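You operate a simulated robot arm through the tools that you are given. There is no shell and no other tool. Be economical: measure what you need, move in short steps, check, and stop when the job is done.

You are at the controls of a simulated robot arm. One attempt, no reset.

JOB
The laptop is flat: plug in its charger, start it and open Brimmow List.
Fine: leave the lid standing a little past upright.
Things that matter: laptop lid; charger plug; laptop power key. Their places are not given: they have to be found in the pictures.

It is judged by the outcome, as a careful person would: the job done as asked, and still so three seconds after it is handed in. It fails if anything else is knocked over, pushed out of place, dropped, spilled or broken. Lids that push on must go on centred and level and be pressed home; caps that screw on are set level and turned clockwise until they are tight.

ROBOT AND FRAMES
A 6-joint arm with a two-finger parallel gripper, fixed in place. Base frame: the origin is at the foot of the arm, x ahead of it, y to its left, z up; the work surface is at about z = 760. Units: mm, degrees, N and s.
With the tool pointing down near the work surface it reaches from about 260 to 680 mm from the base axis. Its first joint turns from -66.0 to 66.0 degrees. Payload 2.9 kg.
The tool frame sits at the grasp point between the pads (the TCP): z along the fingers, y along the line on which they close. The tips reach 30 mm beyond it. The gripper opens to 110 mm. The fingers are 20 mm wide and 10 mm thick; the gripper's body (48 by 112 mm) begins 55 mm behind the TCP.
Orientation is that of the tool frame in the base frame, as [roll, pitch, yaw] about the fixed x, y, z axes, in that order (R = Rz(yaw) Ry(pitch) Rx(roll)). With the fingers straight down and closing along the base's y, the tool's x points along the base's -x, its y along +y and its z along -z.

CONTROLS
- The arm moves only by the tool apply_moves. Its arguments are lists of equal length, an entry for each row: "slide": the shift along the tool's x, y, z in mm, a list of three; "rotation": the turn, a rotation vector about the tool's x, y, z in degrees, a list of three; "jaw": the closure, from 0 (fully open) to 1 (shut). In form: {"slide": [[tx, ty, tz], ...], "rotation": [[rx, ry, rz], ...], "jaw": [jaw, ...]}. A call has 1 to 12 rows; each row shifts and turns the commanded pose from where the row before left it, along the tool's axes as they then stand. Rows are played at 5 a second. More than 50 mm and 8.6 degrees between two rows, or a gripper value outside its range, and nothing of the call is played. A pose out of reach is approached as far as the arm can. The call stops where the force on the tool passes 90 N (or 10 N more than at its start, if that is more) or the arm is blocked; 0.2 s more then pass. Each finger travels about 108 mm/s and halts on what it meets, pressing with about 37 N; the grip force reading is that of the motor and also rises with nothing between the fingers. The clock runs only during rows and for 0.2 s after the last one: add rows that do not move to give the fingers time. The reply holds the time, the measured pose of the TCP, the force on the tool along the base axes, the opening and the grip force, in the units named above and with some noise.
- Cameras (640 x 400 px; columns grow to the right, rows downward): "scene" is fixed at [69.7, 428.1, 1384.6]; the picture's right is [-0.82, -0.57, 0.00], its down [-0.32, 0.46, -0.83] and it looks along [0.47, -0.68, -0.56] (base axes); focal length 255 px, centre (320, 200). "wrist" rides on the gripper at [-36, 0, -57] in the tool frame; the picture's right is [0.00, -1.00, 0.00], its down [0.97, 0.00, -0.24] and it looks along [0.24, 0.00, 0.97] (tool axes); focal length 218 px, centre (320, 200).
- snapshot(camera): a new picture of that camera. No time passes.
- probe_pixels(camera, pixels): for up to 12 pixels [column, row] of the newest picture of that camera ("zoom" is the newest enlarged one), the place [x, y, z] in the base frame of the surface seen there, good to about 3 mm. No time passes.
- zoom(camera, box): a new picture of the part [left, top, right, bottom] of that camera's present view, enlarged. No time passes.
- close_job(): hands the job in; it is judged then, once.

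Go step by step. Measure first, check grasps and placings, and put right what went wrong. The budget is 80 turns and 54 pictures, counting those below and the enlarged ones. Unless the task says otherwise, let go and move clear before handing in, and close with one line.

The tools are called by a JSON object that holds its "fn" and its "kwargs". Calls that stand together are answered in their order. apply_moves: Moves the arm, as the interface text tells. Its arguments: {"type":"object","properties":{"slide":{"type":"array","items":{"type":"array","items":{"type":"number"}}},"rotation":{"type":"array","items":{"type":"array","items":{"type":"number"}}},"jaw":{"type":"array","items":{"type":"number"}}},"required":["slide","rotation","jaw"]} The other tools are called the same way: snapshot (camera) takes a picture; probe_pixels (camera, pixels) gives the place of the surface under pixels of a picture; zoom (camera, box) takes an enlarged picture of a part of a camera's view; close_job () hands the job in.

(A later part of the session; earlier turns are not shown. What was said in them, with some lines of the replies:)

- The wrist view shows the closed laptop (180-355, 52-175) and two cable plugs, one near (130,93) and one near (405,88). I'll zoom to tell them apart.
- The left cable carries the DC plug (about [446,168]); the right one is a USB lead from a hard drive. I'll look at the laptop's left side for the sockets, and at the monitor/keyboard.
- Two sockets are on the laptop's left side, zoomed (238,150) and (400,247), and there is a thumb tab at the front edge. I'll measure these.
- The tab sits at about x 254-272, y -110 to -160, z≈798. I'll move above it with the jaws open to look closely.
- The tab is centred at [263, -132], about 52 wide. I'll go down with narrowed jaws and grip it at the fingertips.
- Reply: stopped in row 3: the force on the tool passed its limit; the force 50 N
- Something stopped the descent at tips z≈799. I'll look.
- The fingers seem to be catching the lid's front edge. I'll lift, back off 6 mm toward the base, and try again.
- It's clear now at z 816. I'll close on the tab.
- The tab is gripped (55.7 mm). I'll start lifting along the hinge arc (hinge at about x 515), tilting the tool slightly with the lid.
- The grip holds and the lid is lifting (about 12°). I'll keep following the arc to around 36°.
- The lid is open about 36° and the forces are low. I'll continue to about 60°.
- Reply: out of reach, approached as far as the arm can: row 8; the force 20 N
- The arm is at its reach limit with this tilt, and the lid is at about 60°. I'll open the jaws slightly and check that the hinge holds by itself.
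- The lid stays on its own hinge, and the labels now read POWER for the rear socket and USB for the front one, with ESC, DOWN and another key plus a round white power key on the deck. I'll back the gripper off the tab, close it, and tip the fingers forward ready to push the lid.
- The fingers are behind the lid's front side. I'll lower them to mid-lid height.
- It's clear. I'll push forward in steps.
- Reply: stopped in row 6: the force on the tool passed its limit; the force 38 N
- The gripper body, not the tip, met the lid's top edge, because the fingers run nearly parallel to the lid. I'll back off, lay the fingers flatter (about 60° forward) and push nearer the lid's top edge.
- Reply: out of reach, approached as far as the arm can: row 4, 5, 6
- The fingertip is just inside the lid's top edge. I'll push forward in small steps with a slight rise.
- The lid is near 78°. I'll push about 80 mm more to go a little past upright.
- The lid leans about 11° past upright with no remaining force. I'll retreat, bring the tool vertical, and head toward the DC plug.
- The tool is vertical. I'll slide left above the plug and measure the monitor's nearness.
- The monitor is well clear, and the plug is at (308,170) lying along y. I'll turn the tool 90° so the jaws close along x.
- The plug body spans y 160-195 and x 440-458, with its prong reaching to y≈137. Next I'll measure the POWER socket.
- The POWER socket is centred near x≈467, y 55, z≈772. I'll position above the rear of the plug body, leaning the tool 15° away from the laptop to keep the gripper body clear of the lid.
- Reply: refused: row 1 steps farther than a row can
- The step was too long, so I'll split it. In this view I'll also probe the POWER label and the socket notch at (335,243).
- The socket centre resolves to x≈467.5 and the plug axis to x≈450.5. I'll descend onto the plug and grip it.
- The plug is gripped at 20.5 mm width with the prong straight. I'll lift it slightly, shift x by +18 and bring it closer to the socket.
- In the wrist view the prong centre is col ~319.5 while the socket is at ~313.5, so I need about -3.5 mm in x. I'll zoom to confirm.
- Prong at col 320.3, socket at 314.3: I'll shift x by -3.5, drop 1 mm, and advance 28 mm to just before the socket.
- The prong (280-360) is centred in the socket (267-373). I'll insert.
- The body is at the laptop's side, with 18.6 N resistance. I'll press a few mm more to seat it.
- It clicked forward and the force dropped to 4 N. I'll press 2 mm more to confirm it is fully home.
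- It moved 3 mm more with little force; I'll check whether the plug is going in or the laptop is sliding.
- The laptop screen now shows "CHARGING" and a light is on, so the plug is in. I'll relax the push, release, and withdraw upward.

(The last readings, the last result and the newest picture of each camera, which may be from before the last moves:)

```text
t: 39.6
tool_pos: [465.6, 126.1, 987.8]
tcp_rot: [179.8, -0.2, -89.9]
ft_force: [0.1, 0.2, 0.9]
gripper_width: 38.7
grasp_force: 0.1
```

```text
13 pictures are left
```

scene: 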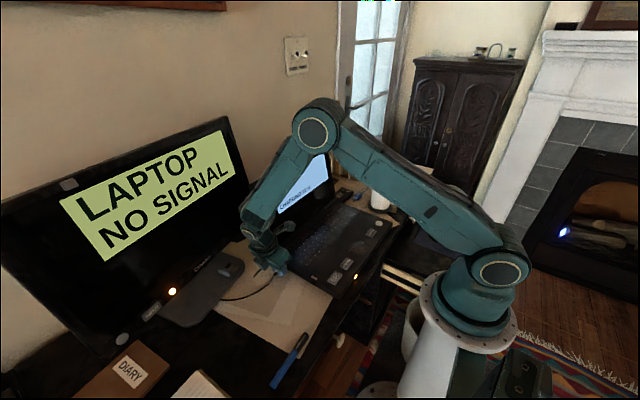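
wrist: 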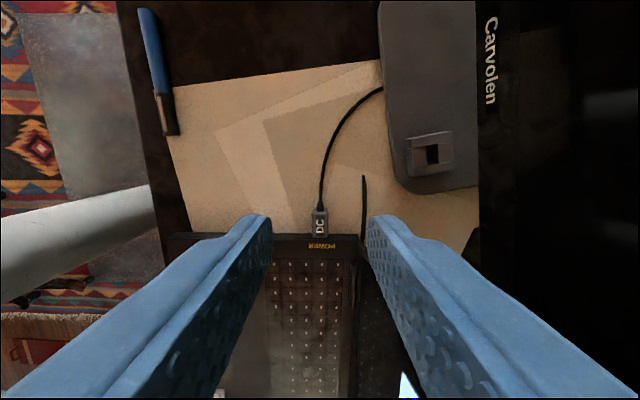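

The plug stays in. Now I'll locate the power key and the other keys, and read the screen.

{"fn": "zoom", "kwargs": {"camera": "scene", "box": [260, 140, 400, 300]}}

```text
2.50 times, centred on (330, 220) of scene
```

zoom: 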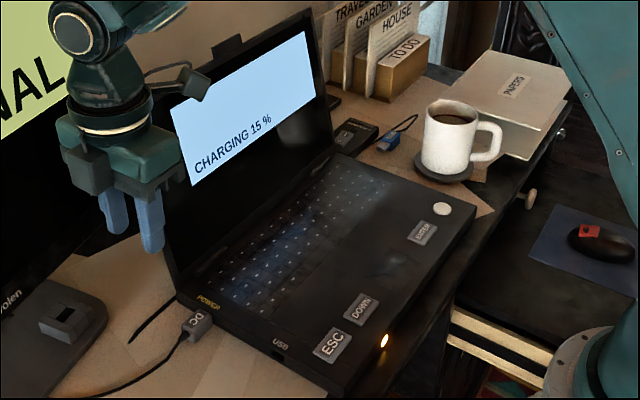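

{"fn": "probe_pixels", "kwargs": {"camera": "zoom", "pixels": [[442, 209], [438, 206], [446, 212], [422, 232], [414, 228], [430, 238], [361, 309], [333, 344], [435, 190], [410, 248], [450, 170], [495, 150]]}}

```text
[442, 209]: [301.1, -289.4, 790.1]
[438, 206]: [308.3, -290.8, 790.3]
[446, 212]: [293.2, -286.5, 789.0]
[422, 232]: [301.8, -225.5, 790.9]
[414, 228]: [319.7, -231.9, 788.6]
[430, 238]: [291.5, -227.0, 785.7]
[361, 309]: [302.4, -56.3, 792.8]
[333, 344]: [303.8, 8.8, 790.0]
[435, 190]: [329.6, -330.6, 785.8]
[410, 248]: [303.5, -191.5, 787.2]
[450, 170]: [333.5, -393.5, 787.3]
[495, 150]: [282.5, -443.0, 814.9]
```

The power key is at [301,-289,790]; ENTER, DOWN and ESC are at y≈-226, -57 and 9. I'll turn the tool back to yaw 180, then travel over the power key.

{"fn": "apply_moves", "kwargs": {"slide": [[0, 0, 0], [0, 0, 0], [0, 0, 0], [0, 0, 0], [0, 0, 0], [0, 0, 0], [0, 0, 0], [0, 0, 0], [0, 0, 0], [0, 0, 0], [0, 0, 0], [0, 0, 0]], "rotation": [[0, 0, 7.5], [0, 0, 7.5], [0, 0, 7.5], [0, 0, 7.5], [0, 0, 7.5], [0, 0, 7.5], [0, 0, 7.5], [0, 0, 7.5], [0, 0, 7.5], [0, 0, 7.5], [0, 0, 7.5], [0, 0, 7.5]], "jaw": [1, 1, 1, 1, 1, 1, 1, 1, 1, 1, 1, 1]}}

{"fn": "apply_moves", "kwargs": {"slide": [[41, 0, 0], [41, 0, 0], [41, 0, 0], [41, 0, 0], [0, -46, 0], [0, -46, 0], [0, -46, 0], [0, -46, 0], [0, -46, 0], [0, -46, 0], [0, -46, 0], [0, -46, 0]], "rotation": [[0, 0, 0], [0, 0, 0], [0, 0, 0], [0, 0, 0], [0, 0, 0], [0, 0, 0], [0, 0, 0], [0, 0, 0], [0, 0, 0], [0, 0, 0], [0, 0, 0], [0, 0, 0]], "jaw": [1, 1, 1, 1, 1, 1, 1, 1, 1, 1, 1, 1]}}

```text
t: 42.2
tool_pos: [466.7, 126.7, 985.1]
tcp_rot: [-179.7, -0.2, 180.0]
ft_force: [0.0, -0.9, 0.0]
gripper_width: 0.1
grasp_force: 37.2
```

```text
t: 44.8
tool_pos: [297.7, -241.9, 988.0]
tcp_rot: [-179.7, -0.2, -179.9]
ft_force: [0.2, -0.8, 0.2]
gripper_width: 0.0
grasp_force: 37.2
```

Next I'll go over the key and down to 30 mm above it, then verify alignment.

{"fn": "apply_moves", "kwargs": {"slide": [[-2, -47, 0], [0, 0, 46], [0, 0, 46], [0, 0, 46], [0, 0, 0]], "rotation": [[0, 0, 0], [0, 0, 0], [0, 0, 0], [0, 0, 0], [0, 0, 0]], "jaw": [1, 1, 1, 1, 1]}}

{"fn": "snapshot", "kwargs": {"camera": "wrist"}}

```text
t: 46.0
tool_pos: [302.8, -290.6, 855.1]
tcp_rot: [-179.7, -0.2, -179.9]
ft_force: [0.0, 0.2, -0.3]
gripper_width: 0.0
grasp_force: 37.0
```

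```text
11 pictures are left
```

wrist: 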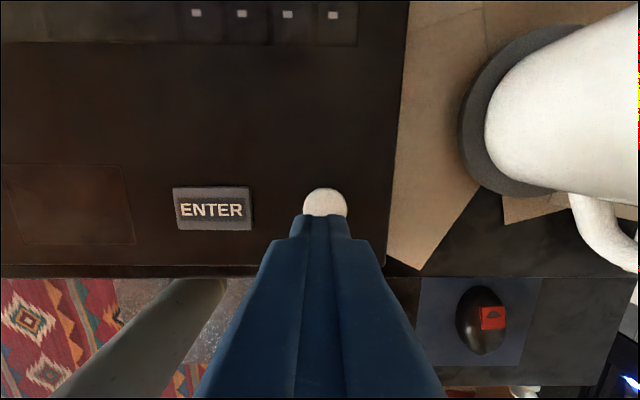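

The key centre is at (325,210), so I need 3 mm more in -y. Then I'll press down gently.

{"fn": "apply_moves", "kwargs": {"slide": [[0, -3, 0], [0, 0, 18], [0, 0, 14], [0, 0, 3], [0, 0, 2]], "rotation": [[0, 0, 0], [0, 0, 0], [0, 0, 0], [0, 0, 0], [0, 0, 0]], "jaw": [1, 1, 1, 1, 1]}}

```text
t: 47.2
tool_pos: [302.8, -291.4, 817.6]
tcp_rot: [-179.6, -0.1, -180.0]
ft_force: [-5.6, 4.8, 30.1]
gripper_width: 0.0
grasp_force: 37.1
```

Contact is at 30 N. I'll lift clear and look at the screen.

{"fn": "apply_moves", "kwargs": {"slide": [[0, 0, -10], [0, 0, -30], [0, 0, -40], [0, 0, 0]], "rotation": [[0, 0, 0], [0, 0, 0], [0, 0, 0], [0, 0, 0]], "jaw": [1, 1, 1, 1]}}

{"fn": "zoom", "kwargs": {"camera": "scene", "box": [230, 130, 400, 300]}}

```text
t: 48.2
tool_pos: [300.6, -291.3, 896.5]
tcp_rot: [-179.6, -0.2, -180.0]
ft_force: [-0.4, 0.2, -1.4]
gripper_width: 0.1
grasp_force: 37.1
```

```text
2.35 times, centred on (315, 215) of scene
```

zoom: 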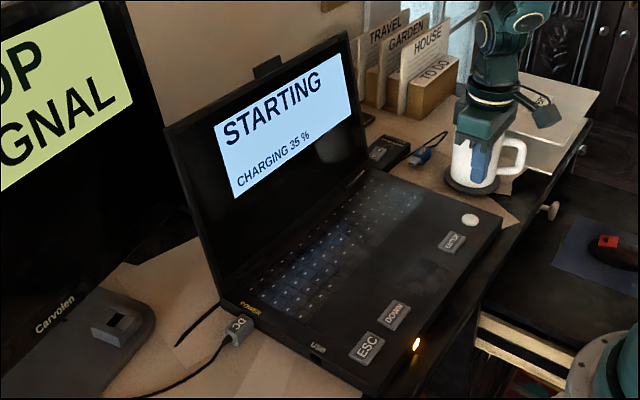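

The screen says "STARTING". I'll wait while moving across to the DOWN key area, staying high.

{"fn": "apply_moves", "kwargs": {"slide": [[0, 30, 0], [0, 34, 0], [0, 0, 0], [0, 0, 0], [0, 0, 0], [0, 0, 0], [0, 0, 0], [0, 0, 0], [0, 0, 0], [0, 0, 0], [0, 0, 0], [0, 0, 0]], "rotation": [[0, 0, 0], [0, 0, 0], [0, 0, 0], [0, 0, 0], [0, 0, 0], [0, 0, 0], [0, 0, 0], [0, 0, 0], [0, 0, 0], [0, 0, 0], [0, 0, 0], [0, 0, 0]], "jaw": [1, 1, 1, 1, 1, 1, 1, 1, 1, 1, 1, 1]}}

{"fn": "zoom", "kwargs": {"camera": "scene", "box": [230, 130, 400, 300]}}

```text
t: 50.8
tool_pos: [303.5, -229.7, 896.1]
tcp_rot: [-179.8, -0.1, 180.0]
ft_force: [0.3, -0.4, -0.5]
gripper_width: 0.1
grasp_force: 36.6
```

```text
2.35 times, centred on (315, 215) of scene
```

zoom: 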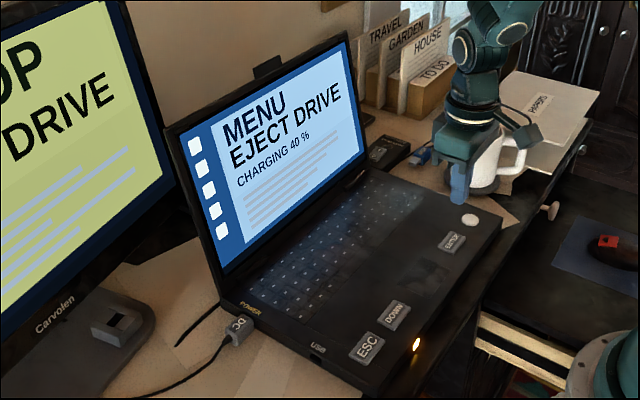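

The menu shows "EJECT DRIVE" as the current item; DOWN should step through it. I'll move above DOWN and check alignment.

{"fn": "apply_moves", "kwargs": {"slide": [[0, 44, 0], [0, 43, 0], [0, 43, 0], [0, 43, 0], [0, 0, 40], [0, 0, 0]], "rotation": [[0, 0, 0], [0, 0, 0], [0, 0, 0], [0, 0, 0], [0, 0, 0], [0, 0, 0]], "jaw": [1, 1, 1, 1, 1, 1]}}

{"fn": "snapshot", "kwargs": {"camera": "wrist"}}

```text
t: 52.2
tool_pos: [303.7, -57.9, 853.9]
tcp_rot: [-179.7, -0.2, 180.0]
ft_force: [0.2, -0.1, 0.0]
gripper_width: 0.0
grasp_force: 36.4
```

```text
8 pictures are left
```

wrist: 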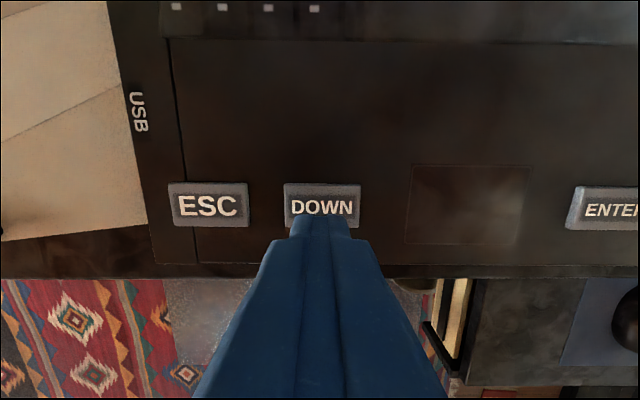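

I'm aligned on DOWN. I'll press once and back up.

{"fn": "apply_moves", "kwargs": {"slide": [[0, 0, 18], [0, 0, 14], [0, 0, 3], [0, 0, 2], [0, 0, -15], [0, 0, 0]], "rotation": [[0, 0, 0], [0, 0, 0], [0, 0, 0], [0, 0, 0], [0, 0, 0], [0, 0, 0]], "jaw": [1, 1, 1, 1, 1, 1]}}

{"fn": "zoom", "kwargs": {"camera": "scene", "box": [200, 130, 400, 300]}}

```text
t: 53.6
tool_pos: [304.5, -55.4, 831.6]
tcp_rot: [-179.7, -0.3, 179.9]
ft_force: [0.6, 0.7, 0.0]
gripper_width: 0.1
grasp_force: 36.8
```

```text
2.35 times, centred on (300, 215) of scene
```

zoom: 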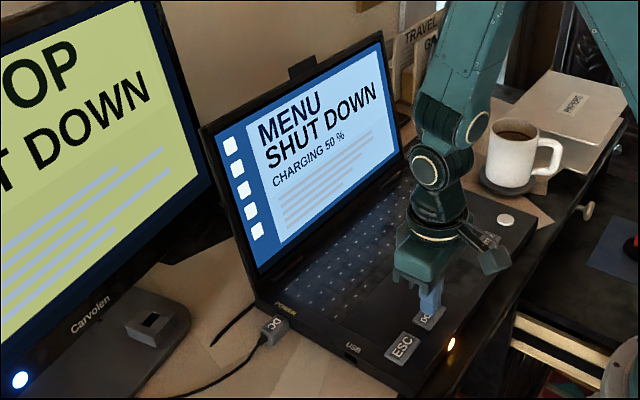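

One press stepped the menu to "SHUT DOWN". I'll press DOWN again.

{"fn": "apply_moves", "kwargs": {"slide": [[0, 0, 10], [0, 0, 3], [0, 0, 2], [0, 0, -15], [0, 0, 0]], "rotation": [[0, 0, 0], [0, 0, 0], [0, 0, 0], [0, 0, 0], [0, 0, 0]], "jaw": [1, 1, 1, 1, 1]}}

{"fn": "zoom", "kwargs": {"camera": "scene", "box": [200, 130, 400, 300]}}

```text
t: 54.8
tool_pos: [304.4, -55.7, 831.0]
tcp_rot: [-179.6, -0.2, 180.0]
ft_force: [0.0, -0.6, 0.3]
gripper_width: 0.3
grasp_force: 37.5
```

```text
2.35 times, centred on (300, 215) of scene
```

zoom: 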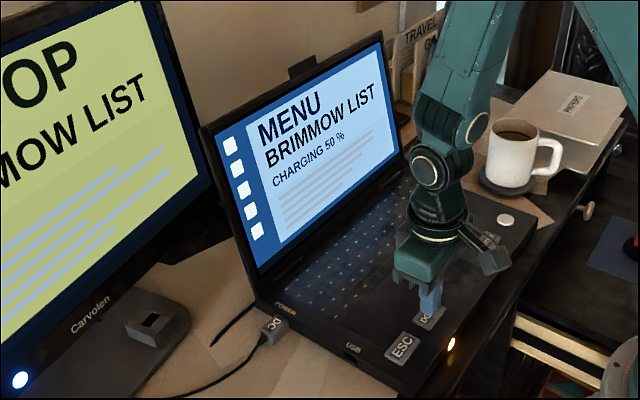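

"BRIMMOW LIST" is selected. I'll move to ENTER (168 mm to -y) and press it once.

{"fn": "apply_moves", "kwargs": {"slide": [[0, 0, -30], [0, -43, 0], [0, -43, 0], [0, -43, 0], [0, -40, 0], [0, 0, 0], [0, 0, 28]], "rotation": [[0, 0, 0], [0, 0, 0], [0, 0, 0], [0, 0, 0], [0, 0, 0], [0, 0, 0], [0, 0, 0]], "jaw": [1, 1, 1, 1, 1, 1, 1]}}

{"fn": "snapshot", "kwargs": {"camera": "wrist"}}

```text
t: 56.4
tool_pos: [302.2, -223.1, 832.0]
tcp_rot: [-179.7, -0.2, -180.0]
ft_force: [-0.5, 0.4, 0.1]
gripper_width: 0.0
grasp_force: 36.6
```

```text
5 pictures are left
```

wrist: 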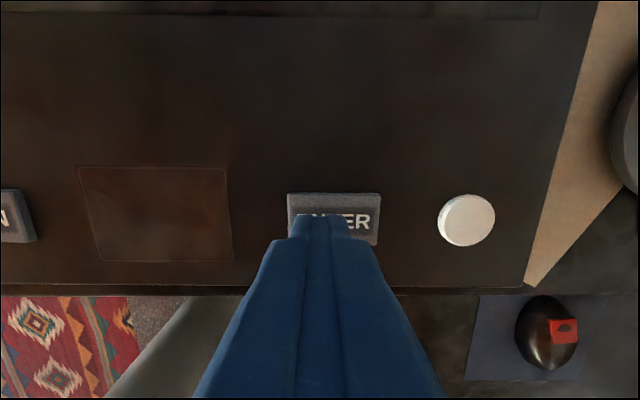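

The finger is over ENTER (288-380, slightly to its left). I'll shift 4 mm and press.

{"fn": "apply_moves", "kwargs": {"slide": [[0, -5, 0], [0, 0, 10], [0, 0, 3], [0, 0, 2], [0, 0, -15], [0, 0, -40], [0, 0, -40], [0, 0, 0]], "rotation": [[0, 0, 0], [0, 0, 0], [0, 0, 0], [0, 0, 0], [0, 0, 0], [0, 0, 0], [0, 0, 0], [0, 0, 0]], "jaw": [1, 1, 1, 1, 1, 1, 1, 1]}}

{"fn": "zoom", "kwargs": {"camera": "scene", "box": [200, 130, 400, 300]}}

```text
t: 58.2
tool_pos: [300.8, -226.4, 913.6]
tcp_rot: [-179.7, -0.3, 179.9]
ft_force: [0.1, -0.4, 0.4]
gripper_width: 0.1
grasp_force: 37.5
```

```text
2.35 times, centred on (300, 215) of scene
```

zoom: 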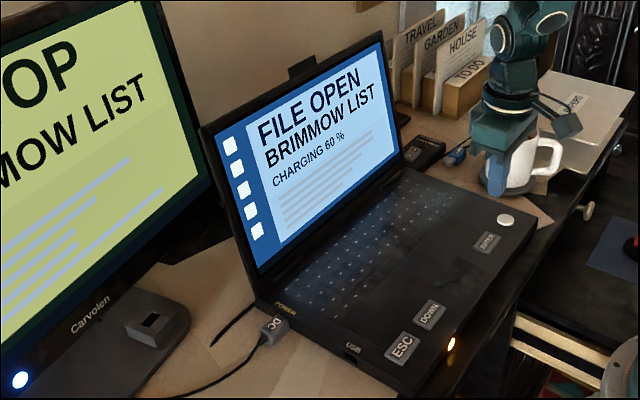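

The screen reads "FILE OPEN BRIMMOW LIST". I'll do a last lid-angle check and raise the arm clear.

{"fn": "probe_pixels", "kwargs": {"camera": "zoom", "pixels": [[225, 150], [255, 260], [300, 110], [320, 215], [350, 80], [380, 180]]}}

{"fn": "apply_moves", "kwargs": {"slide": [[0, 0, -45], [0, 0, -45], [0, 0, -45], [0, 0, 0]], "rotation": [[0, 0, 0], [0, 0, 0], [0, 0, 0], [0, 0, 0]], "jaw": [1, 1, 1, 1]}}

```text
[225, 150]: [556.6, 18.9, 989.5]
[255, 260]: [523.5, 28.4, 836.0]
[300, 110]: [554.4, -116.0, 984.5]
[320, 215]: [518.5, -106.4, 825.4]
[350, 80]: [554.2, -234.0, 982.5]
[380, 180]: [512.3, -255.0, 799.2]
```

```text
t: 59.2
tool_pos: [303.7, -226.4, 1047.0]
tcp_rot: [-179.7, -0.2, 180.0]
ft_force: [0.2, 0.1, 0.4]
gripper_width: 0.0
grasp_force: 37.7
```

The lid stands about 12° past upright, the charger is in and charging, Brimmow List is open, and the arm is clear.

{"fn": "close_job", "kwargs": {}}

```text
The job is handed in.
```

The laptop is plugged in, charging and started, with Brimmow List open on its screen and the lid about 12° past upright. Seating the plug slid the laptop a few millimetres to the right.
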